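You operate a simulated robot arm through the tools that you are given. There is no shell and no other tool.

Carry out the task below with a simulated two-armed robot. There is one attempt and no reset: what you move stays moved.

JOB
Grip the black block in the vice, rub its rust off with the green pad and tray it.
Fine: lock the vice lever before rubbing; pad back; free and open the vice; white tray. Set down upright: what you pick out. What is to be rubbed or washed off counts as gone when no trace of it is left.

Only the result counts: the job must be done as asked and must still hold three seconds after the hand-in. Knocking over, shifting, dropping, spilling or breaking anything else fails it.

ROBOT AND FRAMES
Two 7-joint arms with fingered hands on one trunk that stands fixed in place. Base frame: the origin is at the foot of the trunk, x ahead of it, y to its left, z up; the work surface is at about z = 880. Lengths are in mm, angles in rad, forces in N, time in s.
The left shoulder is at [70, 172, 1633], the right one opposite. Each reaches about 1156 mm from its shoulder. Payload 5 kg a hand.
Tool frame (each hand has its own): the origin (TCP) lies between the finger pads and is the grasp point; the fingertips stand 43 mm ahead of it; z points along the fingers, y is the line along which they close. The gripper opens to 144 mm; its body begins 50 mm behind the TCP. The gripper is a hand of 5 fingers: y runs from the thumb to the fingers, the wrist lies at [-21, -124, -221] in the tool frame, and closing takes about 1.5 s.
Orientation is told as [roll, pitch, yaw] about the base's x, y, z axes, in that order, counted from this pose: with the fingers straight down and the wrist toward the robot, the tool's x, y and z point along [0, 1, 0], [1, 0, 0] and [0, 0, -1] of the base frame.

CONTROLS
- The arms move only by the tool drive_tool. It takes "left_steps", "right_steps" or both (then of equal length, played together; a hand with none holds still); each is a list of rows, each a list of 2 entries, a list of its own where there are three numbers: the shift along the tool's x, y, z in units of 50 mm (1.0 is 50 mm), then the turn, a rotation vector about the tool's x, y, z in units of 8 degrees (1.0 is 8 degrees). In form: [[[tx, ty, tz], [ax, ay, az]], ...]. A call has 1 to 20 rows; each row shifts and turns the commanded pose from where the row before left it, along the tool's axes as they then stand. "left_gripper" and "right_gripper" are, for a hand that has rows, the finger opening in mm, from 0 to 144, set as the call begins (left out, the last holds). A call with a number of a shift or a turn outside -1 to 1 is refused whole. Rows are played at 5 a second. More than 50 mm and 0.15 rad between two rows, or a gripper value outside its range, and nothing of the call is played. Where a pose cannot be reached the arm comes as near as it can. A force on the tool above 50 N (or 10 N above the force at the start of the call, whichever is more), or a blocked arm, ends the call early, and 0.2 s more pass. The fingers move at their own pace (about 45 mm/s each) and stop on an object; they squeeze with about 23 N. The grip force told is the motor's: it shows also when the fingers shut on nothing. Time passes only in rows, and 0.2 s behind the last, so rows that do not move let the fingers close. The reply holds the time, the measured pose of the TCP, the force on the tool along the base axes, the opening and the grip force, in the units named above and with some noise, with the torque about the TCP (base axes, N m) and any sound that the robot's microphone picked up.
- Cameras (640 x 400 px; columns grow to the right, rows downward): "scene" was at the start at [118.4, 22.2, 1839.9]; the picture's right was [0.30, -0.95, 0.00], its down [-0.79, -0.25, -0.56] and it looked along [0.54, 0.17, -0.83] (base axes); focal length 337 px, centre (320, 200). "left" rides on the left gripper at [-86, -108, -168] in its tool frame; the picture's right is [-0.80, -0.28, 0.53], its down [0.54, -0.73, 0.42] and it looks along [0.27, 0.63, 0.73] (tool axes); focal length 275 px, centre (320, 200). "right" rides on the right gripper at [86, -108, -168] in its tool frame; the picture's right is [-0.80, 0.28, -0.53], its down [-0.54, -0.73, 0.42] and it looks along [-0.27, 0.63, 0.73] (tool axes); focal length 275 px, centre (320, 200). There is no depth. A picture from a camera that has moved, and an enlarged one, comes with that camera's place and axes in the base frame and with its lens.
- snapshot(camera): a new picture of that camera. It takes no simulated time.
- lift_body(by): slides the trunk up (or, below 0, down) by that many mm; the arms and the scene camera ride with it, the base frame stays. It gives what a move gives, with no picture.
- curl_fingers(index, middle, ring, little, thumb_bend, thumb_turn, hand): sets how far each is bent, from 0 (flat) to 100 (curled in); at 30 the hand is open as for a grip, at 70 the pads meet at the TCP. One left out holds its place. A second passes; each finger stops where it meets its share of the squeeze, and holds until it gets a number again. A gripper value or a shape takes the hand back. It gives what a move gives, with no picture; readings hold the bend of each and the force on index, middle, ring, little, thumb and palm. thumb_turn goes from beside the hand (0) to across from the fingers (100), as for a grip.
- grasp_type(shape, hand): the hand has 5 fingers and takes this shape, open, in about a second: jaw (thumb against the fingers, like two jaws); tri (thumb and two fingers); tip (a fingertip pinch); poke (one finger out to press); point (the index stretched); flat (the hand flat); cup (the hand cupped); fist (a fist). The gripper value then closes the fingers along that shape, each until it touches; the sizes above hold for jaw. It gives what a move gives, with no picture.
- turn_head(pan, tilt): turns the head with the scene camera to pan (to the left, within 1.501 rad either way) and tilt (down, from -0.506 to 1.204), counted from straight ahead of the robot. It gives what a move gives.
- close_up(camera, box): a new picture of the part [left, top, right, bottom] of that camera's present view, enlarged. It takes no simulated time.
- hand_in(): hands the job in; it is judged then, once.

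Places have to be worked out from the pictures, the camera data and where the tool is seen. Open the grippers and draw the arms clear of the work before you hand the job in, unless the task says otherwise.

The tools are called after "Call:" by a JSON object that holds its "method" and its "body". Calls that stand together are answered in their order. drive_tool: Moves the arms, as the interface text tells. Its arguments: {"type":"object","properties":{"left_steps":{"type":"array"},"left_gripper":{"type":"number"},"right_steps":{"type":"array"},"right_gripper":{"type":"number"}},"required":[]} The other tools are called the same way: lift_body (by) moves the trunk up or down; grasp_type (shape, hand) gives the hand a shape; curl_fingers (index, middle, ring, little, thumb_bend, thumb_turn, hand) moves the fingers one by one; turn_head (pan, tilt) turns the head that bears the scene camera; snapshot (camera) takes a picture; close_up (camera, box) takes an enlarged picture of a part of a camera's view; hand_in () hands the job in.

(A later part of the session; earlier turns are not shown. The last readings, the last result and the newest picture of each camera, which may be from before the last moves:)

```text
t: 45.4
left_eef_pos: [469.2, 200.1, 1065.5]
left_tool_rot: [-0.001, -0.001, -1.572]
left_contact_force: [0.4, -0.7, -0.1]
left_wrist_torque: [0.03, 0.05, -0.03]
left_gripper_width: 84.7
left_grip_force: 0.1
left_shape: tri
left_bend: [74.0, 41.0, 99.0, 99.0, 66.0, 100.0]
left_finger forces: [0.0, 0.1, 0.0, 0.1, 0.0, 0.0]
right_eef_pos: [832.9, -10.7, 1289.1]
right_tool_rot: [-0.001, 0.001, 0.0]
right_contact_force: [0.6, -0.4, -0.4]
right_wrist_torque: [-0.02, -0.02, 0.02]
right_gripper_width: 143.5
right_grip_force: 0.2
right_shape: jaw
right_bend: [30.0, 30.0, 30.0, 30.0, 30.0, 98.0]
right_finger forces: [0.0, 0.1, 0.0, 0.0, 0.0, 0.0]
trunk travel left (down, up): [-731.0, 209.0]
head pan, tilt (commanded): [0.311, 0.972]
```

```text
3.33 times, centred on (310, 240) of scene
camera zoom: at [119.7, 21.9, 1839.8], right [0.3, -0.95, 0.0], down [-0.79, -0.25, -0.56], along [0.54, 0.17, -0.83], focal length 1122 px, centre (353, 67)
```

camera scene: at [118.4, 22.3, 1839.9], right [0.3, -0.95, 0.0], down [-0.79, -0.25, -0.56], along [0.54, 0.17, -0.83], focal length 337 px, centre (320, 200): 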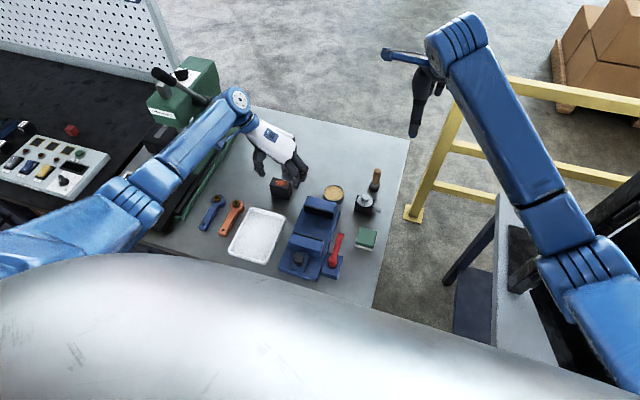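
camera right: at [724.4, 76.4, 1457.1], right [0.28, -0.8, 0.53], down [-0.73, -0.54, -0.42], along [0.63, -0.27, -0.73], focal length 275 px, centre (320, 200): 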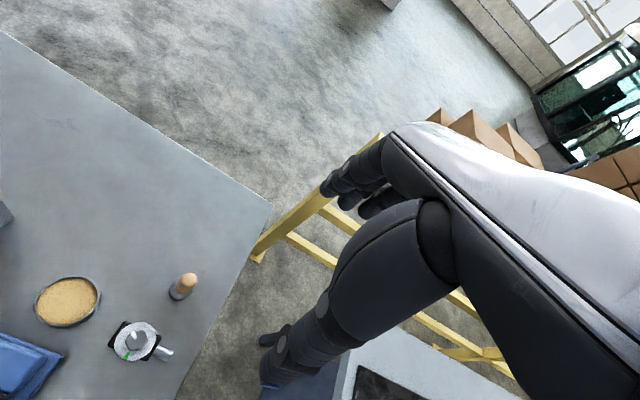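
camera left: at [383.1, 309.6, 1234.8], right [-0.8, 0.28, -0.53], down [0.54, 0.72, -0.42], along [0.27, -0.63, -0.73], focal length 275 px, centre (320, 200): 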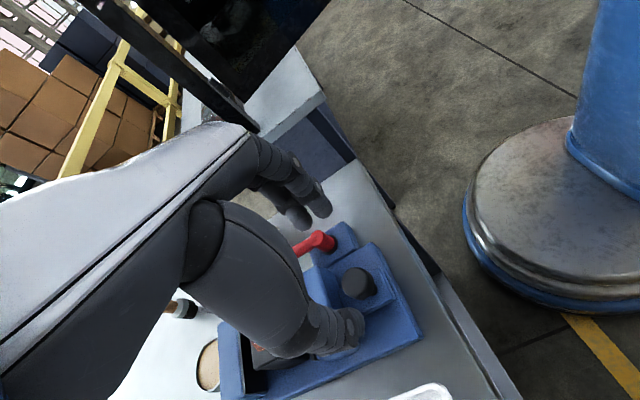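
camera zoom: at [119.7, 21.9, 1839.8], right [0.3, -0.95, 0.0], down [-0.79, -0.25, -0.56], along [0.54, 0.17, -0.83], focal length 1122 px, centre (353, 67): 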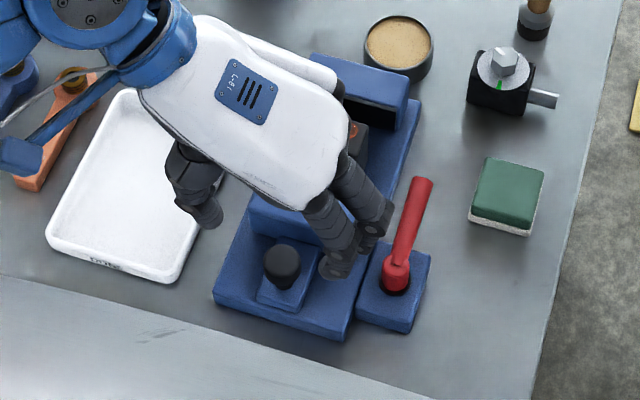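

The knob is centred between thumb and fingers. I narrow to 66 mm and lower to z≈980 so the pads surround the knob.

Call:
{"method": "drive_tool", "body": {"left_steps": [[[0, 0, 0], [0, 0, 0]], [[0, 0, 0.4], [0, 0, 0]], [[0, 0, 0.5], [0, 0, 0]], [[0, 0, 0.4], [0, 0, 0]], [[0, 0, 0.4], [0, 0, 0]], [[0, 0, 0], [0, 0, 0]]], "left_gripper": 66}}

Call:
{"method": "snapshot", "body": {"camera": "left"}}

Call:
{"method": "close_up", "body": {"camera": "scene", "box": [270, 190, 370, 290]}}

```text
t: 46.8
left_eef_pos: [470.0, 200.0, 982.8]
left_tool_rot: [0.0, -0.002, -1.569]
left_contact_force: [-0.7, 0.2, 0.1]
left_wrist_torque: [0.0, 0.01, -0.01]
left_gripper_width: 66.3
left_grip_force: 0.0
left_shape: tri
left_bend: [74.0, 46.0, 99.0, 99.0, 71.0, 100.0]
left_finger forces: [0.0, 0.1, 0.0, 0.0, 0.0, 0.0]
right_eef_pos: [833.1, -11.4, 1288.5]
right_tool_rot: [0.0, 0.001, 0.001]
right_contact_force: [0.1, -0.2, -1.1]
right_wrist_torque: [0.01, -0.01, -0.02]
right_gripper_width: 143.8
right_grip_force: 0.1
right_shape: jaw
right_bend: [30.0, 30.0, 30.0, 30.0, 30.0, 98.0]
right_finger forces: [0.1, 0.0, 0.0, 0.1, 0.0, 0.0]
trunk travel left (down, up): [-731.0, 209.0]
head pan, tilt (commanded): [0.311, 0.972]
```

```text
taken
camera left: at [383.8, 310.7, 1151.2], right [-0.8, 0.28, -0.53], down [0.54, 0.72, -0.42], along [0.27, -0.63, -0.73], focal length 275 px, centre (320, 200)
```

left: 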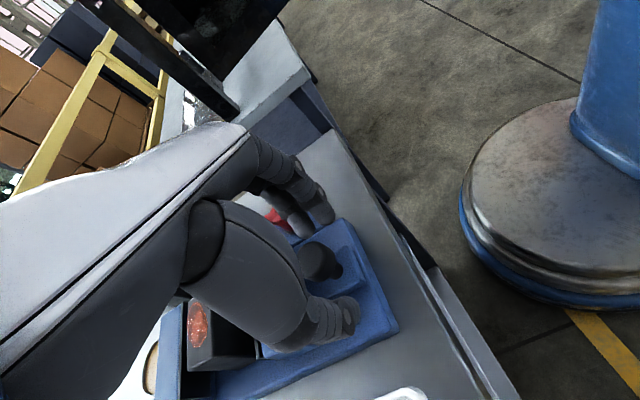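

```text
4.00 times, centred on (320, 240) of scene
camera zoom: at [118.6, 22.2, 1839.9], right [0.3, -0.95, 0.0], down [-0.79, -0.25, -0.56], along [0.54, 0.17, -0.83], focal length 1347 px, centre (320, 40)
```

zoom: 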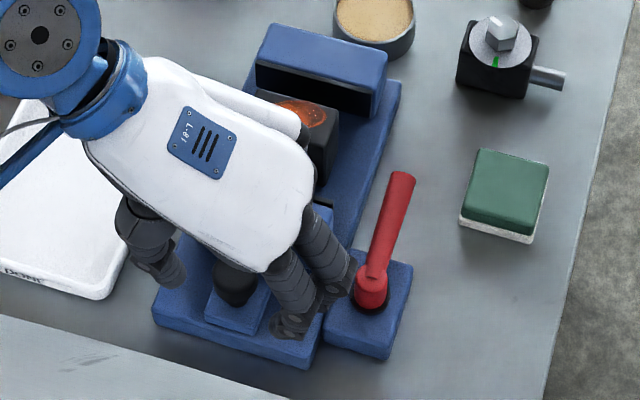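

The knob sits between the pads, a bit low. I lower 7 mm more, then close on the knob.

Call:
{"method": "drive_tool", "body": {"left_steps": [[[0, 0, 0], [0, 0, 0]], [[0, 0, 0.08], [0, 0, 0]], [[0, 0, 0.06], [0, 0, 0]], [[0, 0, 0], [0, 0, 0]]], "left_gripper": 52}}

Call:
{"method": "drive_tool", "body": {"left_steps": [[[0, 0, 0], [0, 0, 0]], [[0, 0, 0], [0, 0, 0]], [[0, 0, 0], [0, 0, 0]], [[0, 0, 0], [0, 0, 0]], [[0, 0, 0], [0, 0, 0]]], "left_gripper": 10}}

Call:
{"method": "close_up", "body": {"camera": "left", "box": [220, 140, 420, 380]}}

Call:
{"method": "close_up", "body": {"camera": "scene", "box": [270, 190, 370, 290]}}

```text
t: 47.8
left_eef_pos: [469.5, 200.8, 975.9]
left_tool_rot: [0.0, -0.001, -1.572]
left_contact_force: [-0.3, -0.4, -1.0]
left_wrist_torque: [-0.02, -0.02, 0.0]
left_gripper_width: 52.4
left_grip_force: 0.1
left_shape: tri
left_bend: [74.0, 51.0, 99.0, 99.0, 73.0, 100.0]
left_finger forces: [0.0, 0.0, 0.0, 0.0, 0.0, 0.0]
right_eef_pos: [833.1, -10.4, 1288.4]
right_tool_rot: [-0.001, -0.001, 0.0]
right_contact_force: [0.3, -0.1, -0.9]
right_wrist_torque: [0.01, -0.01, 0.01]
right_gripper_width: 143.7
right_grip_force: 0.0
right_shape: jaw
right_bend: [30.0, 30.0, 30.0, 30.0, 30.0, 98.0]
right_finger forces: [0.1, 0.0, 0.0, 0.0, 0.0, 0.0]
trunk travel left (down, up): [-731.0, 209.0]
head pan, tilt (commanded): [0.311, 0.972]
```

```text
t: 49.0
left_eef_pos: [470.0, 201.6, 976.8]
left_tool_rot: [0.0, -0.002, -1.573]
left_contact_force: [-2.2, 1.3, -7.9]
left_wrist_torque: [-0.03, 0.05, 0.01]
left_gripper_width: 12.9
left_grip_force: 23.5
left_shape: tri
left_bend: [70.0, 63.0, 100.0, 100.0, 74.0, 100.0]
left_finger forces: [7.5, 8.2, 0.0, 0.0, 17.3, 0.0]
right_eef_pos: [832.5, -11.3, 1288.6]
right_tool_rot: [-0.001, 0.0, -0.001]
right_contact_force: [-0.1, -0.4, -0.8]
right_wrist_torque: [-0.01, -0.02, 0.01]
right_gripper_width: 143.6
right_grip_force: 0.1
right_shape: jaw
right_bend: [30.0, 30.0, 30.0, 30.0, 30.0, 98.0]
right_finger forces: [0.0, 0.1, 0.0, 0.0, 0.0, 0.0]
trunk travel left (down, up): [-731.0, 209.0]
head pan, tilt (commanded): [0.311, 0.972]
```

```text
1.67 times, centred on (320, 260) of left
camera zoom: at [383.4, 311.4, 1144.0], right [-0.8, 0.28, -0.53], down [0.54, 0.72, -0.42], along [0.27, -0.63, -0.73], focal length 459 px, centre (320, 100)
```

zoom: 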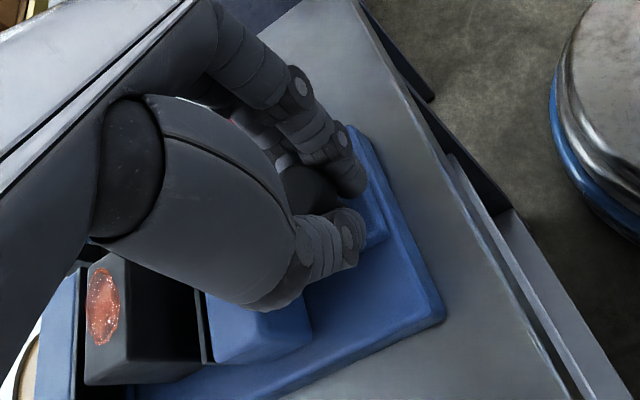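

```text
4.00 times, centred on (320, 240) of scene
camera zoom: at [118.9, 22.7, 1839.7], right [0.3, -0.95, 0.0], down [-0.79, -0.25, -0.56], along [0.54, 0.17, -0.83], focal length 1347 px, centre (320, 40)
```

zoom: 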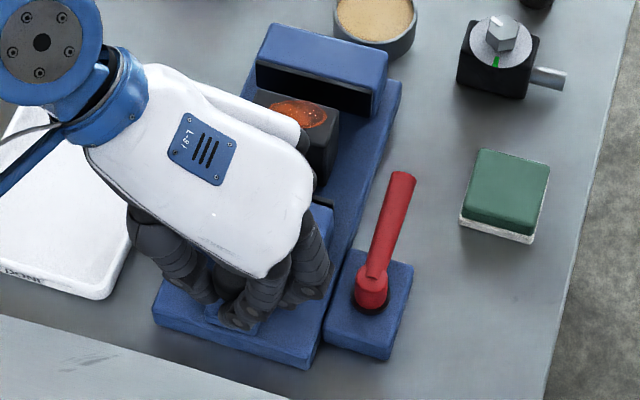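

Knob held (thumb 17 N). I push the jaw toward the block (+x), first 10 mm to see whether it slides.

Call:
{"method": "drive_tool", "body": {"left_steps": [[[0.06, 0, 0], [0, 0, 0]], [[0.06, 0, 0], [0, 0, 0]], [[0.08, 0, 0], [0, 0, 0]], [[0, 0, 0], [0, 0, 0]]]}}

Call:
{"method": "close_up", "body": {"camera": "scene", "box": [270, 190, 370, 290]}}

```text
t: 50.0
left_eef_pos: [480.6, 201.8, 974.5]
left_tool_rot: [0.001, -0.002, -1.572]
left_contact_force: [-0.8, 7.6, -7.3]
left_wrist_torque: [0.2, 0.03, -0.02]
left_gripper_width: 13.0
left_grip_force: 23.0
left_shape: tri
left_bend: [70.0, 63.0, 100.0, 100.0, 74.0, 100.0]
left_finger forces: [7.4, 8.1, 0.1, 0.1, 19.8, 0.0]
right_eef_pos: [833.2, -8.8, 1289.1]
right_tool_rot: [-0.002, -0.001, -0.001]
right_contact_force: [0.1, -0.5, -0.2]
right_wrist_torque: [0.0, 0.02, -0.01]
right_gripper_width: 143.5
right_grip_force: 0.1
right_shape: jaw
right_bend: [30.0, 30.0, 30.0, 30.0, 30.0, 98.0]
right_finger forces: [0.1, 0.1, 0.0, 0.1, 0.0, 0.0]
trunk travel left (down, up): [-731.0, 209.0]
head pan, tilt (commanded): [0.311, 0.972]
```

```text
4.00 times, centred on (320, 240) of scene
camera zoom: at [119.1, 23.7, 1839.8], right [0.3, -0.95, 0.0], down [-0.79, -0.25, -0.56], along [0.54, 0.17, -0.83], focal length 1347 px, centre (320, 40)
```

zoom: 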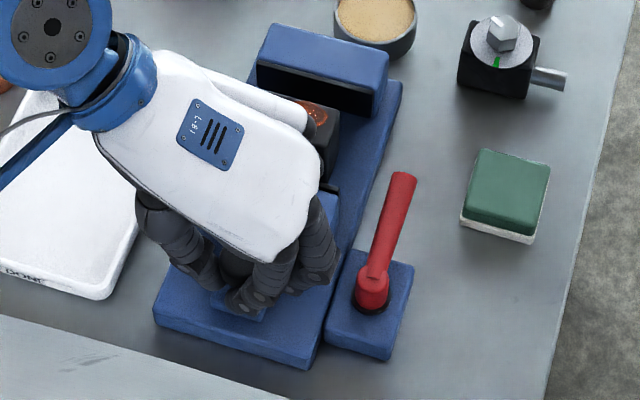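

The jaw slides freely with the knob. I push 20 mm further, up to about the block's front face.

Call:
{"method": "drive_tool", "body": {"left_steps": [[[0.1, 0, 0], [0, 0, 0]], [[0.1, 0, 0], [0, 0, 0]], [[0.1, 0, 0], [0, 0, 0]], [[0.1, 0, 0], [0, 0, 0]], [[0, 0, 0], [0, 0, 0]]]}}

Call:
{"method": "close_up", "body": {"camera": "scene", "box": [270, 190, 370, 290]}}

Call:
{"method": "close_up", "body": {"camera": "left", "box": [180, 200, 420, 400]}}

```text
t: 51.2
left_eef_pos: [500.7, 200.2, 975.0]
left_tool_rot: [0.0, -0.002, -1.571]
left_contact_force: [-2.2, 9.9, -3.9]
left_wrist_torque: [0.24, 0.08, -0.01]
left_gripper_width: 13.1
left_grip_force: 22.8
left_shape: tri
left_bend: [70.0, 63.0, 100.0, 100.0, 74.0, 100.0]
left_finger forces: [7.5, 7.8, 0.0, 0.0, 19.8, 0.0]
right_eef_pos: [831.9, -10.1, 1288.0]
right_tool_rot: [-0.001, 0.0, 0.0]
right_contact_force: [0.0, 0.4, 0.7]
right_wrist_torque: [0.01, 0.02, -0.04]
right_gripper_width: 143.7
right_grip_force: 0.0
right_shape: jaw
right_bend: [30.0, 30.0, 30.0, 30.0, 30.0, 98.0]
right_finger forces: [0.1, 0.0, 0.0, 0.0, 0.1, 0.0]
trunk travel left (down, up): [-731.0, 209.0]
head pan, tilt (commanded): [0.311, 0.972]
```

```text
4.00 times, centred on (320, 240) of scene
camera zoom: at [118.5, 23.8, 1839.9], right [0.3, -0.95, 0.0], down [-0.79, -0.25, -0.56], along [0.54, 0.17, -0.83], focal length 1347 px, centre (320, 40)
```

zoom: 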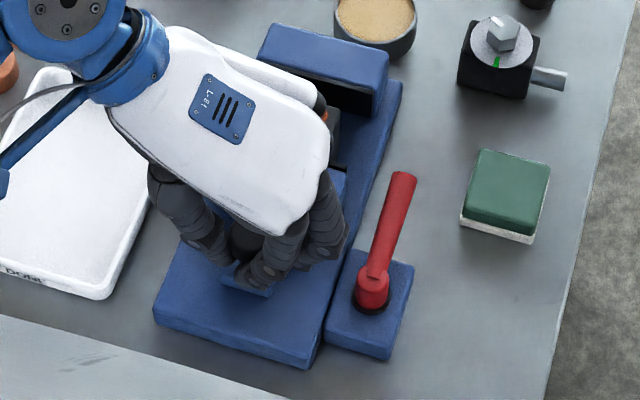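

```text
2.00 times, centred on (300, 300) of left
camera zoom: at [414.2, 310.3, 1143.4], right [-0.8, 0.28, -0.53], down [0.54, 0.72, -0.42], along [0.27, -0.63, -0.73], focal length 551 px, centre (360, 0)
```

zoom: 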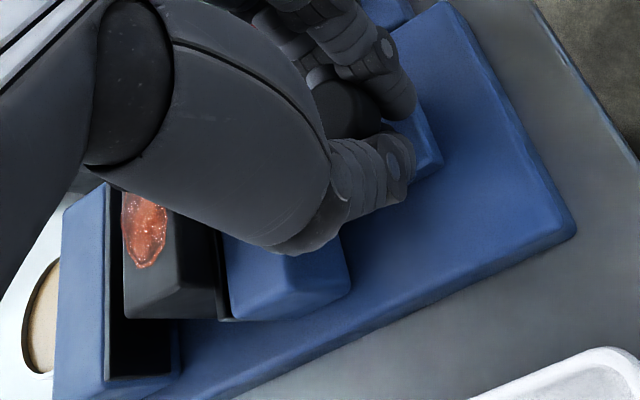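

The jaw face is now just short of the block. I push on another 25 mm in 5 mm steps so the jaw slides the block toward the fixed jaw.

Call:
{"method": "drive_tool", "body": {"left_steps": [[[0.1, 0, 0], [0, 0, 0]], [[0.1, 0, 0], [0, 0, 0]], [[0.1, 0, 0], [0, 0, 0]], [[0.1, 0, 0], [0, 0, 0]], [[0.1, 0, 0], [0, 0, 0]], [[0, 0, 0], [0, 0, 0]]]}}

Call:
{"method": "close_up", "body": {"camera": "left", "box": [180, 200, 420, 400]}}

Call:
{"method": "close_up", "body": {"camera": "scene", "box": [270, 190, 370, 290]}}

```text
t: 52.6
left_eef_pos: [526.8, 201.5, 974.6]
left_tool_rot: [0.0, -0.002, -1.573]
left_contact_force: [0.7, 4.9, -11.2]
left_wrist_torque: [0.09, 0.02, 0.05]
left_gripper_width: 12.9
left_grip_force: 22.7
left_shape: tri
left_bend: [70.0, 63.0, 100.0, 100.0, 74.0, 100.0]
left_finger forces: [7.3, 9.9, 0.0, 0.0, 18.3, 0.1]
right_eef_pos: [834.0, -11.3, 1287.5]
right_tool_rot: [-0.002, -0.001, 0.0]
right_contact_force: [-0.5, 0.1, 0.0]
right_wrist_torque: [-0.01, -0.01, 0.0]
right_gripper_width: 143.4
right_grip_force: 0.0
right_shape: jaw
right_bend: [30.0, 30.0, 30.0, 30.0, 30.0, 98.0]
right_finger forces: [0.1, 0.1, 0.1, 0.0, 0.1, 0.0]
trunk travel left (down, up): [-731.0, 209.0]
head pan, tilt (commanded): [0.311, 0.972]
```

```text
2.00 times, centred on (300, 300) of left
camera zoom: at [440.0, 310.9, 1143.5], right [-0.8, 0.28, -0.54], down [0.54, 0.72, -0.42], along [0.27, -0.63, -0.73], focal length 551 px, centre (360, 0)
```

zoom: 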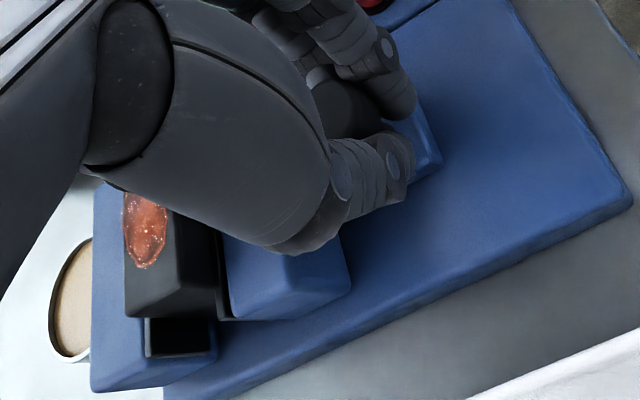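

```text
4.00 times, centred on (320, 240) of scene
camera zoom: at [119.1, 23.2, 1839.7], right [0.3, -0.95, 0.0], down [-0.79, -0.25, -0.56], along [0.54, 0.17, -0.83], focal length 1347 px, centre (320, 40)
```

zoom: 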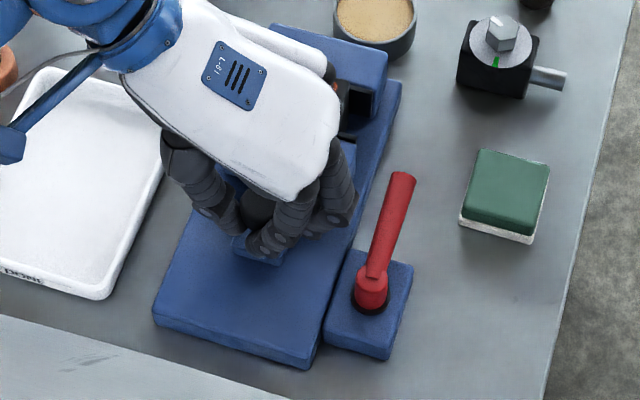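

The block slides along with the jaw; about 8 mm remain to the fixed jaw. I push in 2 mm steps and watch the force.

Call:
{"method": "drive_tool", "body": {"left_steps": [[[0.04, 0, 0], [0, 0, 0]], [[0.04, 0, 0], [0, 0, 0]], [[0.04, 0, 0], [0, 0, 0]], [[0.04, 0, 0], [0, 0, 0]], [[0, 0, 0], [0, 0, 0]]]}}

```text
t: 53.8
left_eef_pos: [529.6, 200.8, 976.0]
left_tool_rot: [-0.001, -0.002, -1.573]
left_contact_force: [-20.2, 7.5, -10.9]
left_wrist_torque: [0.17, 0.5, -0.15]
left_gripper_width: 12.7
left_grip_force: 23.2
left_shape: tri
left_bend: [70.0, 63.0, 100.0, 100.0, 74.0, 100.0]
left_finger forces: [16.3, 8.5, 0.0, 0.0, 19.3, 0.1]
right_eef_pos: [831.1, -10.7, 1290.4]
right_tool_rot: [-0.003, -0.001, 0.0]
right_contact_force: [-0.3, 0.0, -0.5]
right_wrist_torque: [0.06, -0.02, -0.02]
right_gripper_width: 144.0
right_grip_force: 0.1
right_shape: jaw
right_bend: [30.0, 30.0, 30.0, 30.0, 30.0, 98.0]
right_finger forces: [0.1, 0.0, 0.0, 0.1, 0.0, 0.1]
trunk travel left (down, up): [-731.0, 209.0]
head pan, tilt (commanded): [0.311, 0.972]
```

The x force rose to −20 N: the block seems to be pressed between both jaws. I look at it to verify.

Call:
{"method": "close_up", "body": {"camera": "left", "box": [180, 240, 320, 380]}}

Call:
{"method": "close_up", "body": {"camera": "scene", "box": [310, 190, 360, 240]}}

```text
2.86 times, centred on (250, 310) of left
camera zoom: at [444.3, 310.7, 1144.0], right [-0.8, 0.28, -0.53], down [0.54, 0.72, -0.43], along [0.26, -0.63, -0.73], focal length 786 px, centre (520, -114)
```

zoom: 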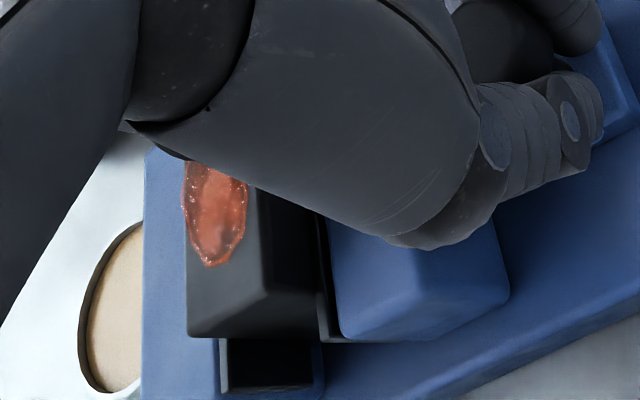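

```text
8.00 times, centred on (335, 215) of scene
camera zoom: at [116.3, 23.7, 1839.9], right [0.31, -0.95, 0.0], down [-0.79, -0.25, -0.56], along [0.54, 0.17, -0.83], focal length 2694 px, centre (200, 80)
```

zoom: 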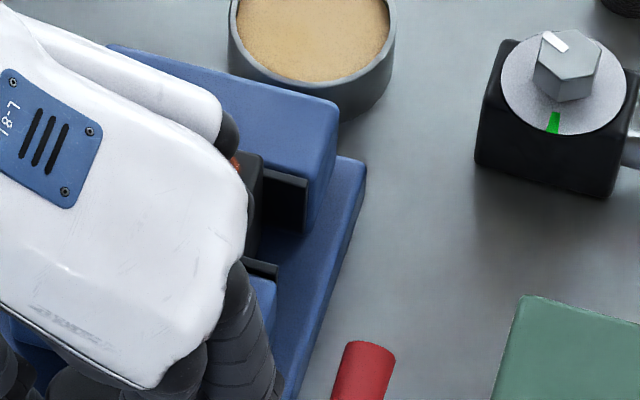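

The block is pressed between the jaws. To leave room for the right hand at the lever, I want the left hand turned to about yaw −45° on the knob; I first open the fingers and see whether the jaw stays by itself.

Call:
{"method": "drive_tool", "body": {"left_steps": [[[0, 0, 0], [0, 0, 0]], [[0, 0, 0], [0, 0, 0]], [[0, 0, 0], [0, 0, 0]], [[0, 0, 0], [0, 0, 0]]], "left_gripper": 62}}

Call:
{"method": "close_up", "body": {"camera": "left", "box": [180, 200, 420, 400]}}

Call:
{"method": "close_up", "body": {"camera": "scene", "box": [270, 190, 370, 290]}}

```text
t: 54.8
left_eef_pos: [534.0, 201.1, 975.9]
left_tool_rot: [0.001, 0.0, -1.572]
left_contact_force: [1.4, 0.6, -0.8]
left_wrist_torque: [-0.03, -0.01, 0.0]
left_gripper_width: 61.6
left_grip_force: 0.1
left_shape: tri
left_bend: [74.0, 48.0, 99.0, 99.0, 72.0, 100.0]
left_finger forces: [0.0, 0.0, 0.0, 0.0, 0.0, 0.1]
right_eef_pos: [833.3, -10.5, 1287.9]
right_tool_rot: [-0.001, 0.0, -0.001]
right_contact_force: [0.5, 0.1, 0.0]
right_wrist_torque: [0.01, 0.0, 0.0]
right_gripper_width: 143.6
right_grip_force: 0.1
right_shape: jaw
right_bend: [30.0, 30.0, 30.0, 30.0, 30.0, 98.0]
right_finger forces: [0.0, 0.0, 0.0, 0.0, 0.1, 0.0]
trunk travel left (down, up): [-731.0, 209.0]
head pan, tilt (commanded): [0.311, 0.972]
```

```text
2.00 times, centred on (300, 300) of left
camera zoom: at [447.0, 309.9, 1144.7], right [-0.8, 0.28, -0.54], down [0.54, 0.72, -0.42], along [0.27, -0.63, -0.73], focal length 551 px, centre (360, 0)
```

zoom: 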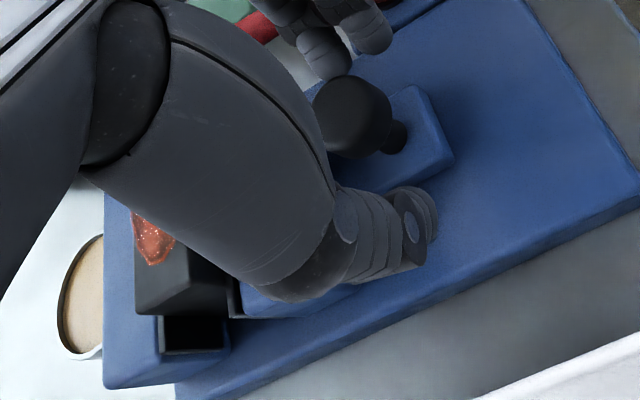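

```text
4.00 times, centred on (320, 240) of scene
camera zoom: at [118.4, 22.6, 1839.9], right [0.3, -0.95, 0.0], down [-0.79, -0.25, -0.56], along [0.54, 0.17, -0.83], focal length 1347 px, centre (320, 40)
```

zoom: 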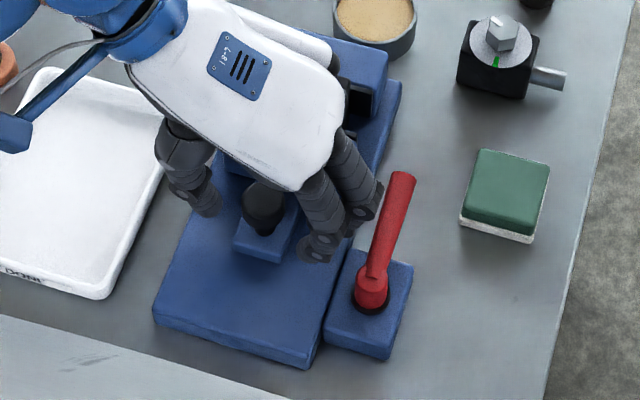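

The jaw seems to stay where I left it. I raise the left hand 90 mm and back it off to the left to look at the vice unobstructed.

Call:
{"method": "drive_tool", "body": {"left_steps": [[[-0.1, 0, -0.4], [0, 0, 0]], [[-0.1, 0, -0.6], [0, 0, 0]], [[0, -0.4, -0.6], [0, 0, 0]], [[0, -0.8, -0.4], [0, 0, 0]], [[0, -0.8, 0], [0, 0, 0]], [[0, 0, 0], [0, 0, 0]]]}}

Call:
{"method": "close_up", "body": {"camera": "scene", "box": [290, 185, 370, 255]}}

Call:
{"method": "close_up", "body": {"camera": "left", "box": [240, 160, 480, 340]}}

```text
t: 56.2
left_eef_pos: [523.1, 299.1, 1073.6]
left_tool_rot: [-0.001, -0.001, -1.572]
left_contact_force: [-0.1, -0.2, 0.6]
left_wrist_torque: [0.01, -0.01, 0.01]
left_gripper_width: 62.1
left_grip_force: 0.1
left_shape: tri
left_bend: [74.0, 48.0, 99.0, 99.0, 72.0, 100.0]
left_finger forces: [0.0, 0.1, 0.0, 0.0, 0.0, 0.0]
right_eef_pos: [832.5, -13.0, 1288.7]
right_tool_rot: [-0.001, -0.001, -0.001]
right_contact_force: [0.1, 0.7, -0.2]
right_wrist_torque: [0.04, 0.03, -0.01]
right_gripper_width: 143.7
right_grip_force: 0.1
right_shape: jaw
right_bend: [30.0, 30.0, 30.0, 30.0, 30.0, 98.0]
right_finger forces: [0.0, 0.0, 0.0, 0.1, 0.0, 0.0]
trunk travel left (down, up): [-731.0, 209.0]
head pan, tilt (commanded): [0.311, 0.972]
```

```text
5.71 times, centred on (330, 220) of scene
camera zoom: at [119.1, 21.1, 1839.8], right [0.3, -0.95, 0.0], down [-0.79, -0.25, -0.56], along [0.54, 0.17, -0.83], focal length 1924 px, centre (263, 86)
```

zoom: 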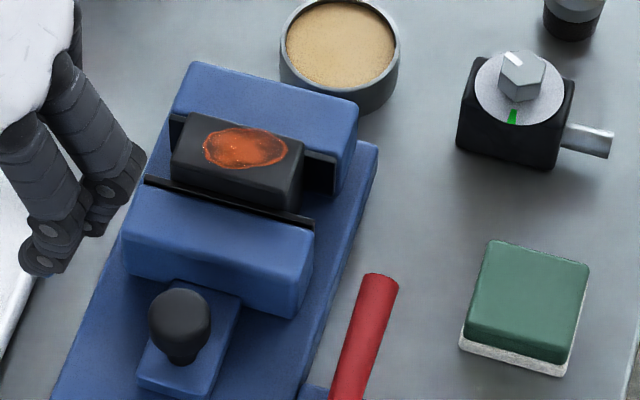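

```text
2.22 times, centred on (360, 250) of left
camera zoom: at [437.2, 408.4, 1242.8], right [-0.8, 0.28, -0.53], down [0.54, 0.72, -0.42], along [0.27, -0.63, -0.73], focal length 612 px, centre (231, 89)
```

zoom: 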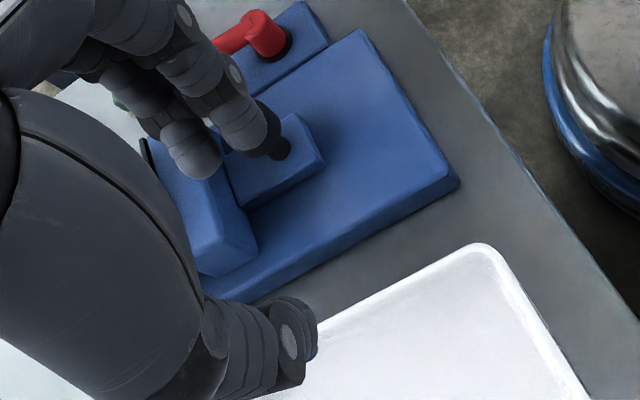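

The block sits snug between the jaws with the jaw staying put; knob now at about [538, 200]. Next I shape the right hand to poke and look at how its finger stands relative to the TCP.

Call:
{"method": "grasp_type", "body": {"shape": "poke", "hand": "right"}}

Call:
{"method": "snapshot", "body": {"camera": "right"}}

Call:
{"method": "close_up", "body": {"camera": "scene", "box": [370, 30, 490, 150]}}

```text
t: 57.1
left_eef_pos: [523.3, 298.7, 1073.3]
left_tool_rot: [0.001, -0.001, -1.571]
left_contact_force: [-0.1, -0.3, -0.1]
left_wrist_torque: [-0.02, 0.0, 0.04]
left_gripper_width: 61.9
left_grip_force: 0.1
left_shape: tri
left_bend: [74.0, 48.0, 99.0, 99.0, 72.0, 100.0]
left_finger forces: [0.0, 0.0, 0.0, 0.1, 0.1, 0.0]
right_eef_pos: [832.7, -11.4, 1288.4]
right_tool_rot: [-0.001, -0.001, 0.0]
right_contact_force: [-0.2, -0.3, -0.3]
right_wrist_torque: [0.01, 0.01, 0.01]
right_gripper_width: 0.0
right_grip_force: 0.1
right_shape: poke
right_bend: [70.0, 70.0, 99.0, 99.0, 100.0, 100.0]
right_finger forces: [0.0, 0.0, 0.0, 0.0, 0.1, 0.0]
trunk travel left (down, up): [-731.0, 209.0]
head pan, tilt (commanded): [0.311, 0.972]
```

```text
taken
camera right: at [724.9, 76.1, 1456.9], right [0.28, -0.8, 0.53], down [-0.73, -0.54, -0.42], along [0.63, -0.27, -0.73], focal length 275 px, centre (320, 200)
```

right: 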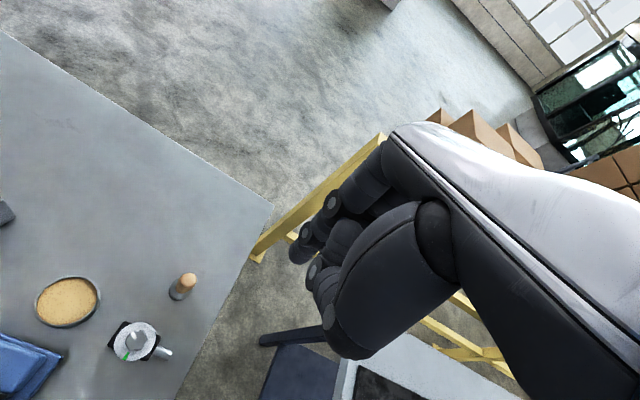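

```text
3.33 times, centred on (430, 90) of scene
camera zoom: at [118.6, 22.1, 1839.9], right [0.3, -0.95, 0.0], down [-0.79, -0.25, -0.56], along [0.54, 0.17, -0.83], focal length 1122 px, centre (-47, 567)
```

zoom: 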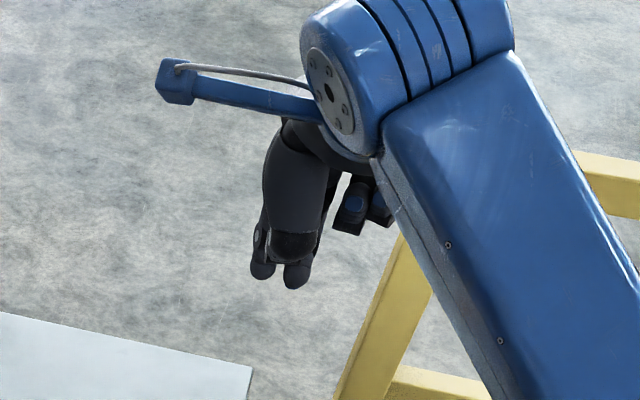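

In poke shape index and middle point together with their pads at the TCP line and the thumb folded. I turn the right hand +90° in yaw (wrist to the right) up high, then bring it over the lever at about [585, 128, 1100].

Call:
{"method": "drive_tool", "body": {"right_steps": [[[0, 0, 0], [0, 0, -0.9375]], [[0, 0, 0], [0, 0, -0.9375]], [[0, 0, 0], [0, 0, -0.9375]], [[0, 0, 0], [0, 0, -0.9375]], [[0, 0, 0], [0, 0, -0.9375]], [[0, 0, 0], [0, 0, -0.9375]], [[0, 0, 0], [0, 0, -0.9375]], [[0, 0, 0], [0, 0, -0.9375]], [[0, 0, 0], [0, 0, -0.9375]], [[0, 0, 0], [0, 0, -0.9375]], [[0, 0, 0], [0, 0, -0.9375]], [[0, 0, 0], [0, 0, -0.9375]], [[0, 0, 0], [0, 0, 0]]]}}

Call:
{"method": "snapshot", "body": {"camera": "scene"}}

```text
t: 59.9
left_eef_pos: [521.4, 298.3, 1074.6]
left_tool_rot: [0.0, -0.002, -1.573]
left_contact_force: [0.2, -0.6, -0.7]
left_wrist_torque: [0.01, -0.03, -0.01]
left_gripper_width: 61.9
left_grip_force: 0.0
left_shape: tri
left_bend: [74.0, 48.0, 99.0, 99.0, 72.0, 100.0]
left_finger forces: [0.0, 0.0, 0.0, 0.0, 0.0, 0.0]
right_eef_pos: [832.3, -11.6, 1288.4]
right_tool_rot: [0.0, 0.0, 1.573]
right_contact_force: [-0.8, -0.2, -0.4]
right_wrist_torque: [-0.03, 0.01, -0.01]
right_gripper_width: 0.0
right_grip_force: 0.0
right_shape: poke
right_bend: [70.0, 70.0, 99.0, 99.0, 100.0, 100.0]
right_finger forces: [0.0, 0.1, 0.0, 0.0, 0.0, 0.0]
trunk travel left (down, up): [-731.0, 209.0]
head pan, tilt (commanded): [0.311, 0.972]
```

```text
taken
camera scene: at [118.4, 22.0, 1839.9], right [0.3, -0.95, 0.0], down [-0.79, -0.25, -0.56], along [0.54, 0.17, -0.83], focal length 337 px, centre (320, 200)
```

scene: 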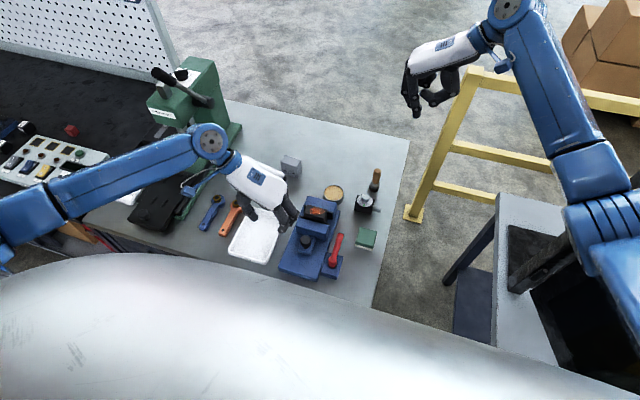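

The right hand is turned. I bring it over the lever, slightly on the vice side of it, at z≈1100.

Call:
{"method": "drive_tool", "body": {"right_steps": [[[0.6175, 0.3475, 0.4], [0, 0, 0]], [[0.6175, 0.3475, 0.4], [0, 0, 0]], [[0.6175, 0.3475, 0.45], [0, 0, 0]], [[0.6175, 0.3475, 0.5], [0, 0, 0]], [[0.6175, 0.3475, 0.5], [0, 0, 0]], [[0.6175, 0.3475, 0.5], [0, 0, 0]], [[0.6175, 0.3475, 0.5], [0, 0, 0]], [[0.6175, 0.3475, 0.5], [0, 0, 0]], [[0, 0, 0], [0, 0, 0]], [[0, 0, 0], [0, 0, 0]]]}}

Call:
{"method": "snapshot", "body": {"camera": "right"}}

Call:
{"method": "close_up", "body": {"camera": "scene", "box": [260, 150, 420, 290]}}

```text
t: 62.1
left_eef_pos: [524.0, 299.3, 1074.1]
left_tool_rot: [-0.001, -0.001, -1.571]
left_contact_force: [-0.1, 0.3, 0.3]
left_wrist_torque: [-0.02, 0.02, -0.03]
left_gripper_width: 61.8
left_grip_force: 0.0
left_shape: tri
left_bend: [74.0, 48.0, 99.0, 99.0, 72.0, 100.0]
left_finger forces: [0.1, 0.0, 0.0, 0.1, 0.1, 0.0]
right_eef_pos: [587.2, 128.4, 1103.3]
right_tool_rot: [0.0, 0.0, 1.57]
right_contact_force: [-0.3, -0.2, -0.2]
right_wrist_torque: [0.03, 0.0, 0.0]
right_gripper_width: 0.0
right_grip_force: 0.1
right_shape: poke
right_bend: [70.0, 70.0, 99.0, 99.0, 100.0, 100.0]
right_finger forces: [0.1, 0.0, 0.0, 0.1, 0.1, 0.0]
trunk travel left (down, up): [-731.0, 209.0]
head pan, tilt (commanded): [0.311, 0.972]
```

```text
taken
camera right: at [501.8, 20.1, 1270.8], right [0.8, 0.28, 0.53], down [0.54, -0.73, -0.42], along [0.27, 0.63, -0.73], focal length 275 px, centre (320, 200)
```

right: 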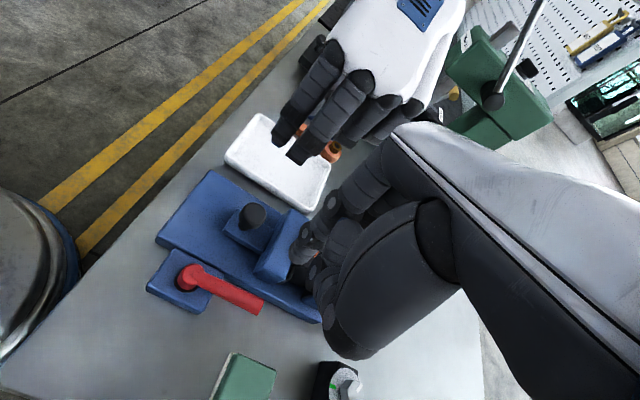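

```text
2.86 times, centred on (340, 220) of scene
camera zoom: at [119.0, 21.8, 1839.8], right [0.3, -0.95, 0.0], down [-0.79, -0.25, -0.56], along [0.54, 0.17, -0.83], focal length 962 px, centre (263, 143)
```

zoom: 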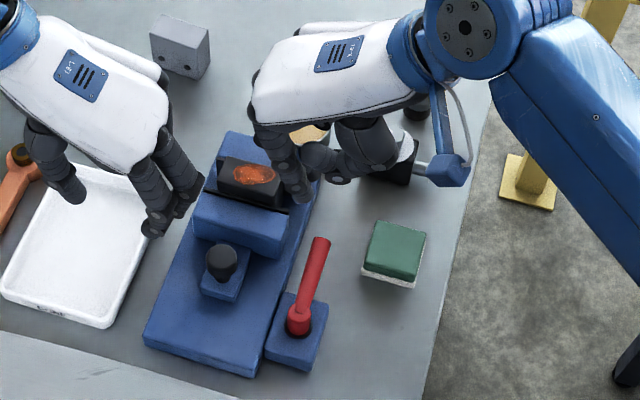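

The lever axis runs from about [517, 109] to [605, 113]; the right fingertips are at about [580, 133]. I draw the left hand 80 mm further left and lower the right fingers beside the lever (between it and the jaw end), to z≈1000 first.

Call:
{"method": "drive_tool", "body": {"left_steps": [[[0, -0.8, 0], [0, 0, 0]], [[0, -0.8, 0], [0, 0, 0]], [[0, 0, 0], [0, 0, 0]], [[0, 0, 0], [0, 0, 0]], [[0, 0, 0], [0, 0, 0]]], "right_steps": [[[0.08, 0.04, 0.5], [0, 0, 0]], [[0, 0, 0.6], [0, 0, 0]], [[0, 0, 0.6], [0, 0, 0]], [[0, 0, 0.36], [0, 0, 0]], [[0, 0, 0], [0, 0, 0]]]}}

Call:
{"method": "close_up", "body": {"camera": "right", "box": [120, 200, 360, 400]}}

Call:
{"method": "close_up", "body": {"camera": "scene", "box": [290, 190, 380, 280]}}

```text
t: 63.3
left_eef_pos: [523.0, 380.5, 1073.3]
left_tool_rot: [-0.002, -0.002, -1.572]
left_contact_force: [0.3, 0.4, 0.1]
left_wrist_torque: [-0.02, 0.0, -0.02]
left_gripper_width: 62.0
left_grip_force: 0.1
left_shape: tri
left_bend: [74.0, 48.0, 99.0, 99.0, 72.0, 100.0]
left_finger forces: [0.0, 0.0, 0.0, 0.0, 0.1, 0.0]
right_eef_pos: [581.8, 131.3, 996.8]
right_tool_rot: [0.0, 0.001, 1.572]
right_contact_force: [0.4, -0.6, -0.4]
right_wrist_torque: [0.01, -0.03, -0.03]
right_gripper_width: 0.0
right_grip_force: 0.0
right_shape: poke
right_bend: [70.0, 70.0, 99.0, 99.0, 100.0, 100.0]
right_finger forces: [0.1, 0.1, 0.1, 0.1, 0.1, 0.0]
trunk travel left (down, up): [-731.0, 209.0]
head pan, tilt (commanded): [0.311, 0.972]
```

```text
2.00 times, centred on (240, 300) of right
camera zoom: at [496.8, 23.4, 1165.3], right [0.8, 0.28, 0.53], down [0.54, -0.73, -0.42], along [0.27, 0.63, -0.73], focal length 551 px, centre (480, 0)
```

zoom: 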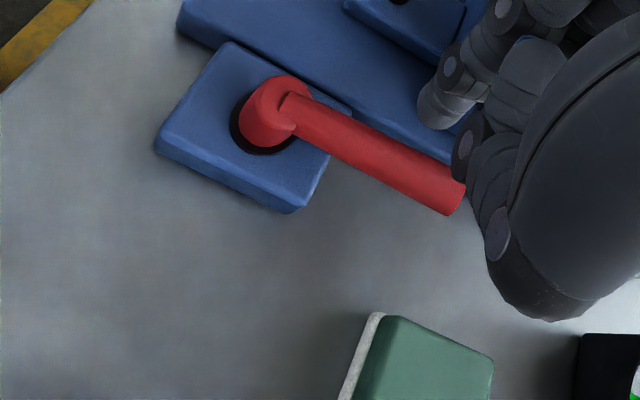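

```text
4.44 times, centred on (335, 235) of scene
camera zoom: at [118.2, 23.1, 1839.9], right [0.3, -0.95, 0.0], down [-0.79, -0.25, -0.56], along [0.54, 0.17, -0.83], focal length 1497 px, centre (253, 44)
```

zoom: 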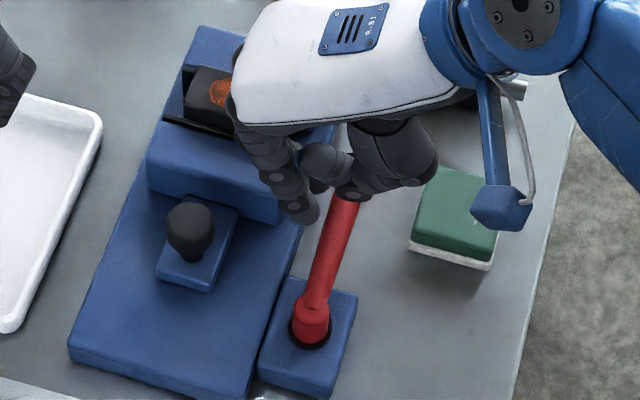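

The fingertips stand between lever and jaw end, and the folded thumb rides clear above the lever. I lower 22 mm to z≈975.

Call:
{"method": "drive_tool", "body": {"right_steps": [[[0, 0, 0.2], [0, 0, 0]], [[0, 0, 0.24], [0, 0, 0]], [[0, 0, 0], [0, 0, 0]]]}}

Call:
{"method": "close_up", "body": {"camera": "right", "box": [120, 200, 360, 400]}}

Call:
{"method": "close_up", "body": {"camera": "scene", "box": [290, 190, 380, 280]}}

```text
t: 64.1
left_eef_pos: [521.4, 377.9, 1076.6]
left_tool_rot: [0.005, 0.002, -1.573]
left_contact_force: [-0.3, -0.1, -0.1]
left_wrist_torque: [-0.01, 0.01, 0.03]
left_gripper_width: 61.8
left_grip_force: 0.0
left_shape: tri
left_bend: [74.0, 48.0, 99.0, 99.0, 72.0, 100.0]
left_finger forces: [0.0, 0.0, 0.1, 0.0, 0.1, 0.1]
right_eef_pos: [582.4, 130.5, 982.2]
right_tool_rot: [-0.007, -0.008, 1.57]
right_contact_force: [-4.1, -8.5, 46.2]
right_wrist_torque: [0.65, -0.45, -0.05]
right_gripper_width: 0.1
right_grip_force: 0.0
right_shape: poke
right_bend: [70.0, 70.0, 99.0, 99.0, 100.0, 100.0]
right_finger forces: [0.1, 52.5, 0.0, 0.1, 0.0, 0.0]
trunk travel left (down, up): [-731.0, 209.0]
head pan, tilt (commanded): [0.311, 0.972]
```

```text
2.00 times, centred on (240, 300) of right
camera zoom: at [496.0, 22.1, 1149.0], right [0.79, 0.28, 0.54], down [0.54, -0.72, -0.42], along [0.27, 0.63, -0.73], focal length 551 px, centre (480, 0)
```

zoom: 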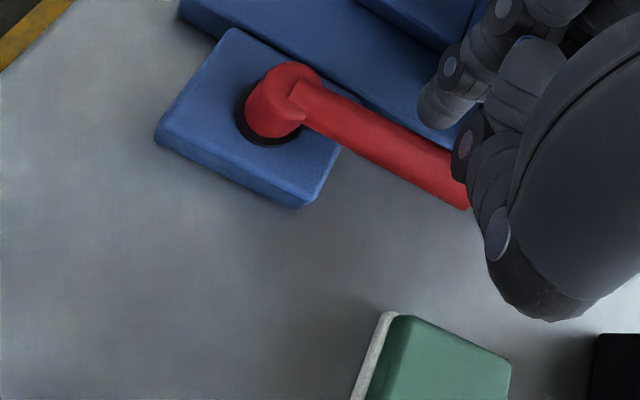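

```text
4.44 times, centred on (335, 235) of scene
camera zoom: at [113.8, 19.4, 1840.9], right [0.3, -0.95, 0.0], down [-0.79, -0.25, -0.57], along [0.54, 0.17, -0.82], focal length 1497 px, centre (253, 44)
```

zoom: 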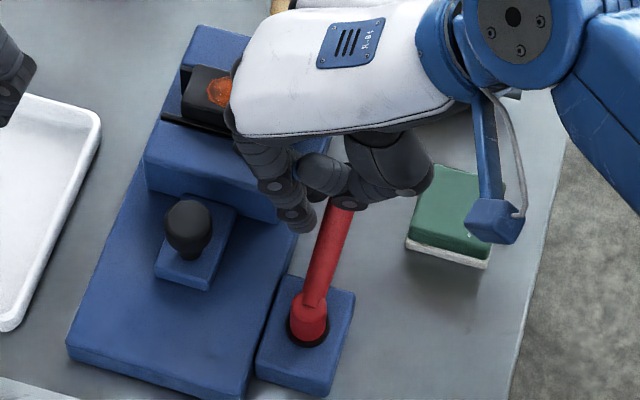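

The middle finger landed on the end of the moving jaw (contact near [595, 150]). I raise 25 mm at once and shift the hand 27 mm toward the pivot, where there is no jaw beside the lever.

Call:
{"method": "drive_tool", "body": {"right_steps": [[[0, 0, -0.3], [0, 0, 0]], [[0, 0, -0.2], [0, 0, 0]], [[0.3, 0, 0], [0, 0, 0]], [[0.24, 0, 0], [0, 0, 0]], [[0, 0, 0], [0, 0, 0]]]}}

Call:
{"method": "close_up", "body": {"camera": "right", "box": [120, 160, 360, 360]}}

Call:
{"method": "close_up", "body": {"camera": "scene", "box": [290, 190, 380, 280]}}

```text
t: 65.3
left_eef_pos: [522.8, 380.4, 1072.7]
left_tool_rot: [-0.002, -0.003, -1.572]
left_contact_force: [0.9, -1.4, 0.3]
left_wrist_torque: [-0.01, 0.0, 0.02]
left_gripper_width: 61.9
left_grip_force: 0.0
left_shape: tri
left_bend: [74.0, 48.0, 99.0, 99.0, 72.0, 100.0]
left_finger forces: [0.0, 0.1, 0.1, 0.1, 0.1, 0.0]
right_eef_pos: [554.9, 130.0, 999.4]
right_tool_rot: [0.001, 0.002, 1.569]
right_contact_force: [-0.2, 0.3, -1.1]
right_wrist_torque: [0.03, 0.02, 0.0]
right_gripper_width: 0.0
right_grip_force: 0.2
right_shape: poke
right_bend: [70.0, 70.0, 99.0, 99.0, 100.0, 100.0]
right_finger forces: [0.0, 0.1, 0.0, 0.1, 0.0, 0.0]
trunk travel left (down, up): [-731.0, 209.0]
head pan, tilt (commanded): [0.311, 0.972]
```

```text
2.00 times, centred on (240, 260) of right
camera zoom: at [468.7, 24.0, 1168.7], right [0.8, 0.28, 0.53], down [0.54, -0.73, -0.42], along [0.27, 0.63, -0.73], focal length 551 px, centre (480, 80)
```

zoom: 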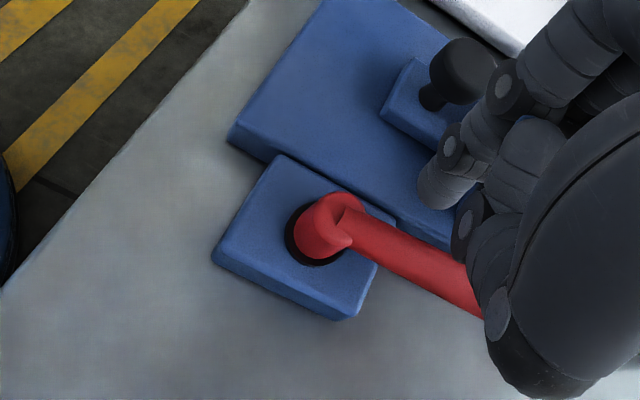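

```text
4.44 times, centred on (335, 235) of scene
camera zoom: at [119.3, 23.2, 1839.8], right [0.3, -0.95, 0.0], down [-0.79, -0.25, -0.56], along [0.54, 0.17, -0.83], focal length 1497 px, centre (253, 44)
```

zoom: 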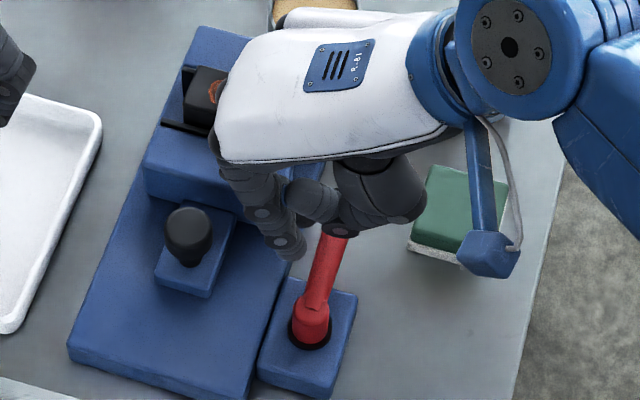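

Now the fingers are over clear space beside the lever. I lower 24 mm to z≈975.

Call:
{"method": "drive_tool", "body": {"right_steps": [[[0, 0.02, 0.2], [0, 0, 0]], [[0, 0, 0.15], [0, 0, 0]], [[0, 0, 0.13], [0, 0, 0]], [[0, 0, 0], [0, 0, 0]]]}}

Call:
{"method": "close_up", "body": {"camera": "right", "box": [120, 160, 360, 360]}}

```text
t: 66.3
left_eef_pos: [523.9, 379.5, 1073.7]
left_tool_rot: [0.001, -0.002, -1.57]
left_contact_force: [-0.3, 0.6, 0.0]
left_wrist_torque: [0.01, 0.01, -0.01]
left_gripper_width: 61.8
left_grip_force: 0.0
left_shape: tri
left_bend: [74.0, 48.0, 99.0, 99.0, 72.0, 100.0]
left_finger forces: [0.1, 0.0, 0.1, 0.1, 0.0, 0.0]
right_eef_pos: [552.4, 130.9, 976.2]
right_tool_rot: [-0.001, -0.001, 1.572]
right_contact_force: [0.2, 0.4, 0.5]
right_wrist_torque: [0.04, -0.04, 0.01]
right_gripper_width: 0.0
right_grip_force: 0.0
right_shape: poke
right_bend: [70.0, 70.0, 99.0, 99.0, 100.0, 100.0]
right_finger forces: [0.0, 0.4, 0.0, 0.0, 0.0, 0.0]
trunk travel left (down, up): [-731.0, 209.0]
head pan, tilt (commanded): [0.311, 0.972]
```

```text
2.00 times, centred on (240, 260) of right
camera zoom: at [468.1, 23.4, 1144.8], right [0.8, 0.28, 0.53], down [0.54, -0.73, -0.42], along [0.27, 0.63, -0.73], focal length 551 px, centre (480, 80)
```

zoom: 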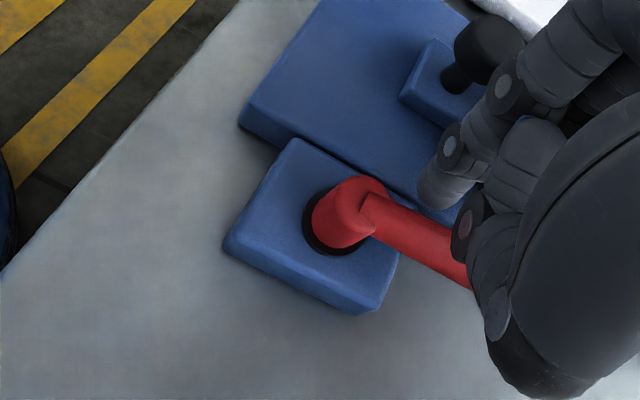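

Fingers are beside the lever with no contact. I push toward −y (away from the vice) by 20 mm to see if the lever turns that way.

Call:
{"method": "drive_tool", "body": {"right_steps": [[[0, -0.1, 0], [0, 0, 0]], [[0, -0.1, 0], [0, 0, 0]], [[0, -0.1, 0], [0, 0, 0]], [[0, -0.1, 0], [0, 0, 0]], [[0, 0, 0], [0, 0, 0]]]}}

Call:
{"method": "close_up", "body": {"camera": "right", "box": [120, 160, 360, 360]}}

Call:
{"method": "close_up", "body": {"camera": "scene", "box": [290, 190, 380, 280]}}

```text
t: 67.5
left_eef_pos: [523.8, 380.8, 1072.6]
left_tool_rot: [-0.001, 0.0, -1.571]
left_contact_force: [0.4, -0.5, -0.5]
left_wrist_torque: [-0.02, 0.05, 0.0]
left_gripper_width: 62.0
left_grip_force: 0.0
left_shape: tri
left_bend: [74.0, 48.0, 99.0, 99.0, 72.0, 100.0]
left_finger forces: [0.0, 0.0, 0.0, 0.1, 0.0, 0.1]
right_eef_pos: [554.6, 111.5, 977.1]
right_tool_rot: [0.001, -0.001, 1.57]
right_contact_force: [2.8, 5.9, 1.5]
right_wrist_torque: [0.19, -0.11, -0.09]
right_gripper_width: 0.1
right_grip_force: 0.0
right_shape: poke
right_bend: [70.0, 70.0, 99.0, 99.0, 100.0, 100.0]
right_finger forces: [6.9, 0.0, 0.0, 0.0, 0.0, 0.0]
trunk travel left (down, up): [-731.0, 209.0]
head pan, tilt (commanded): [0.311, 0.972]
```

```text
2.00 times, centred on (240, 260) of right
camera zoom: at [469.0, 4.1, 1145.7], right [0.8, 0.28, 0.53], down [0.54, -0.73, -0.42], along [0.27, 0.63, -0.73], focal length 551 px, centre (480, 80)
```

zoom: 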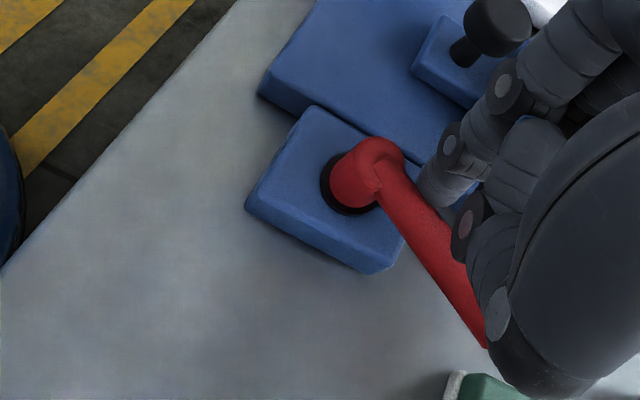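

```text
4.44 times, centred on (335, 235) of scene
camera zoom: at [118.8, 23.2, 1839.8], right [0.3, -0.95, 0.0], down [-0.79, -0.25, -0.56], along [0.54, 0.17, -0.83], focal length 1497 px, centre (253, 44)
```

zoom: 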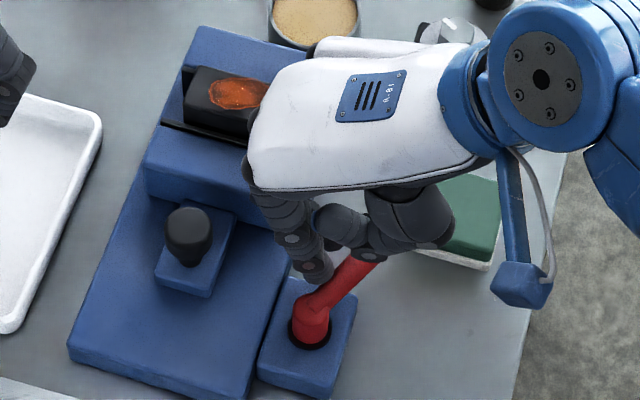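

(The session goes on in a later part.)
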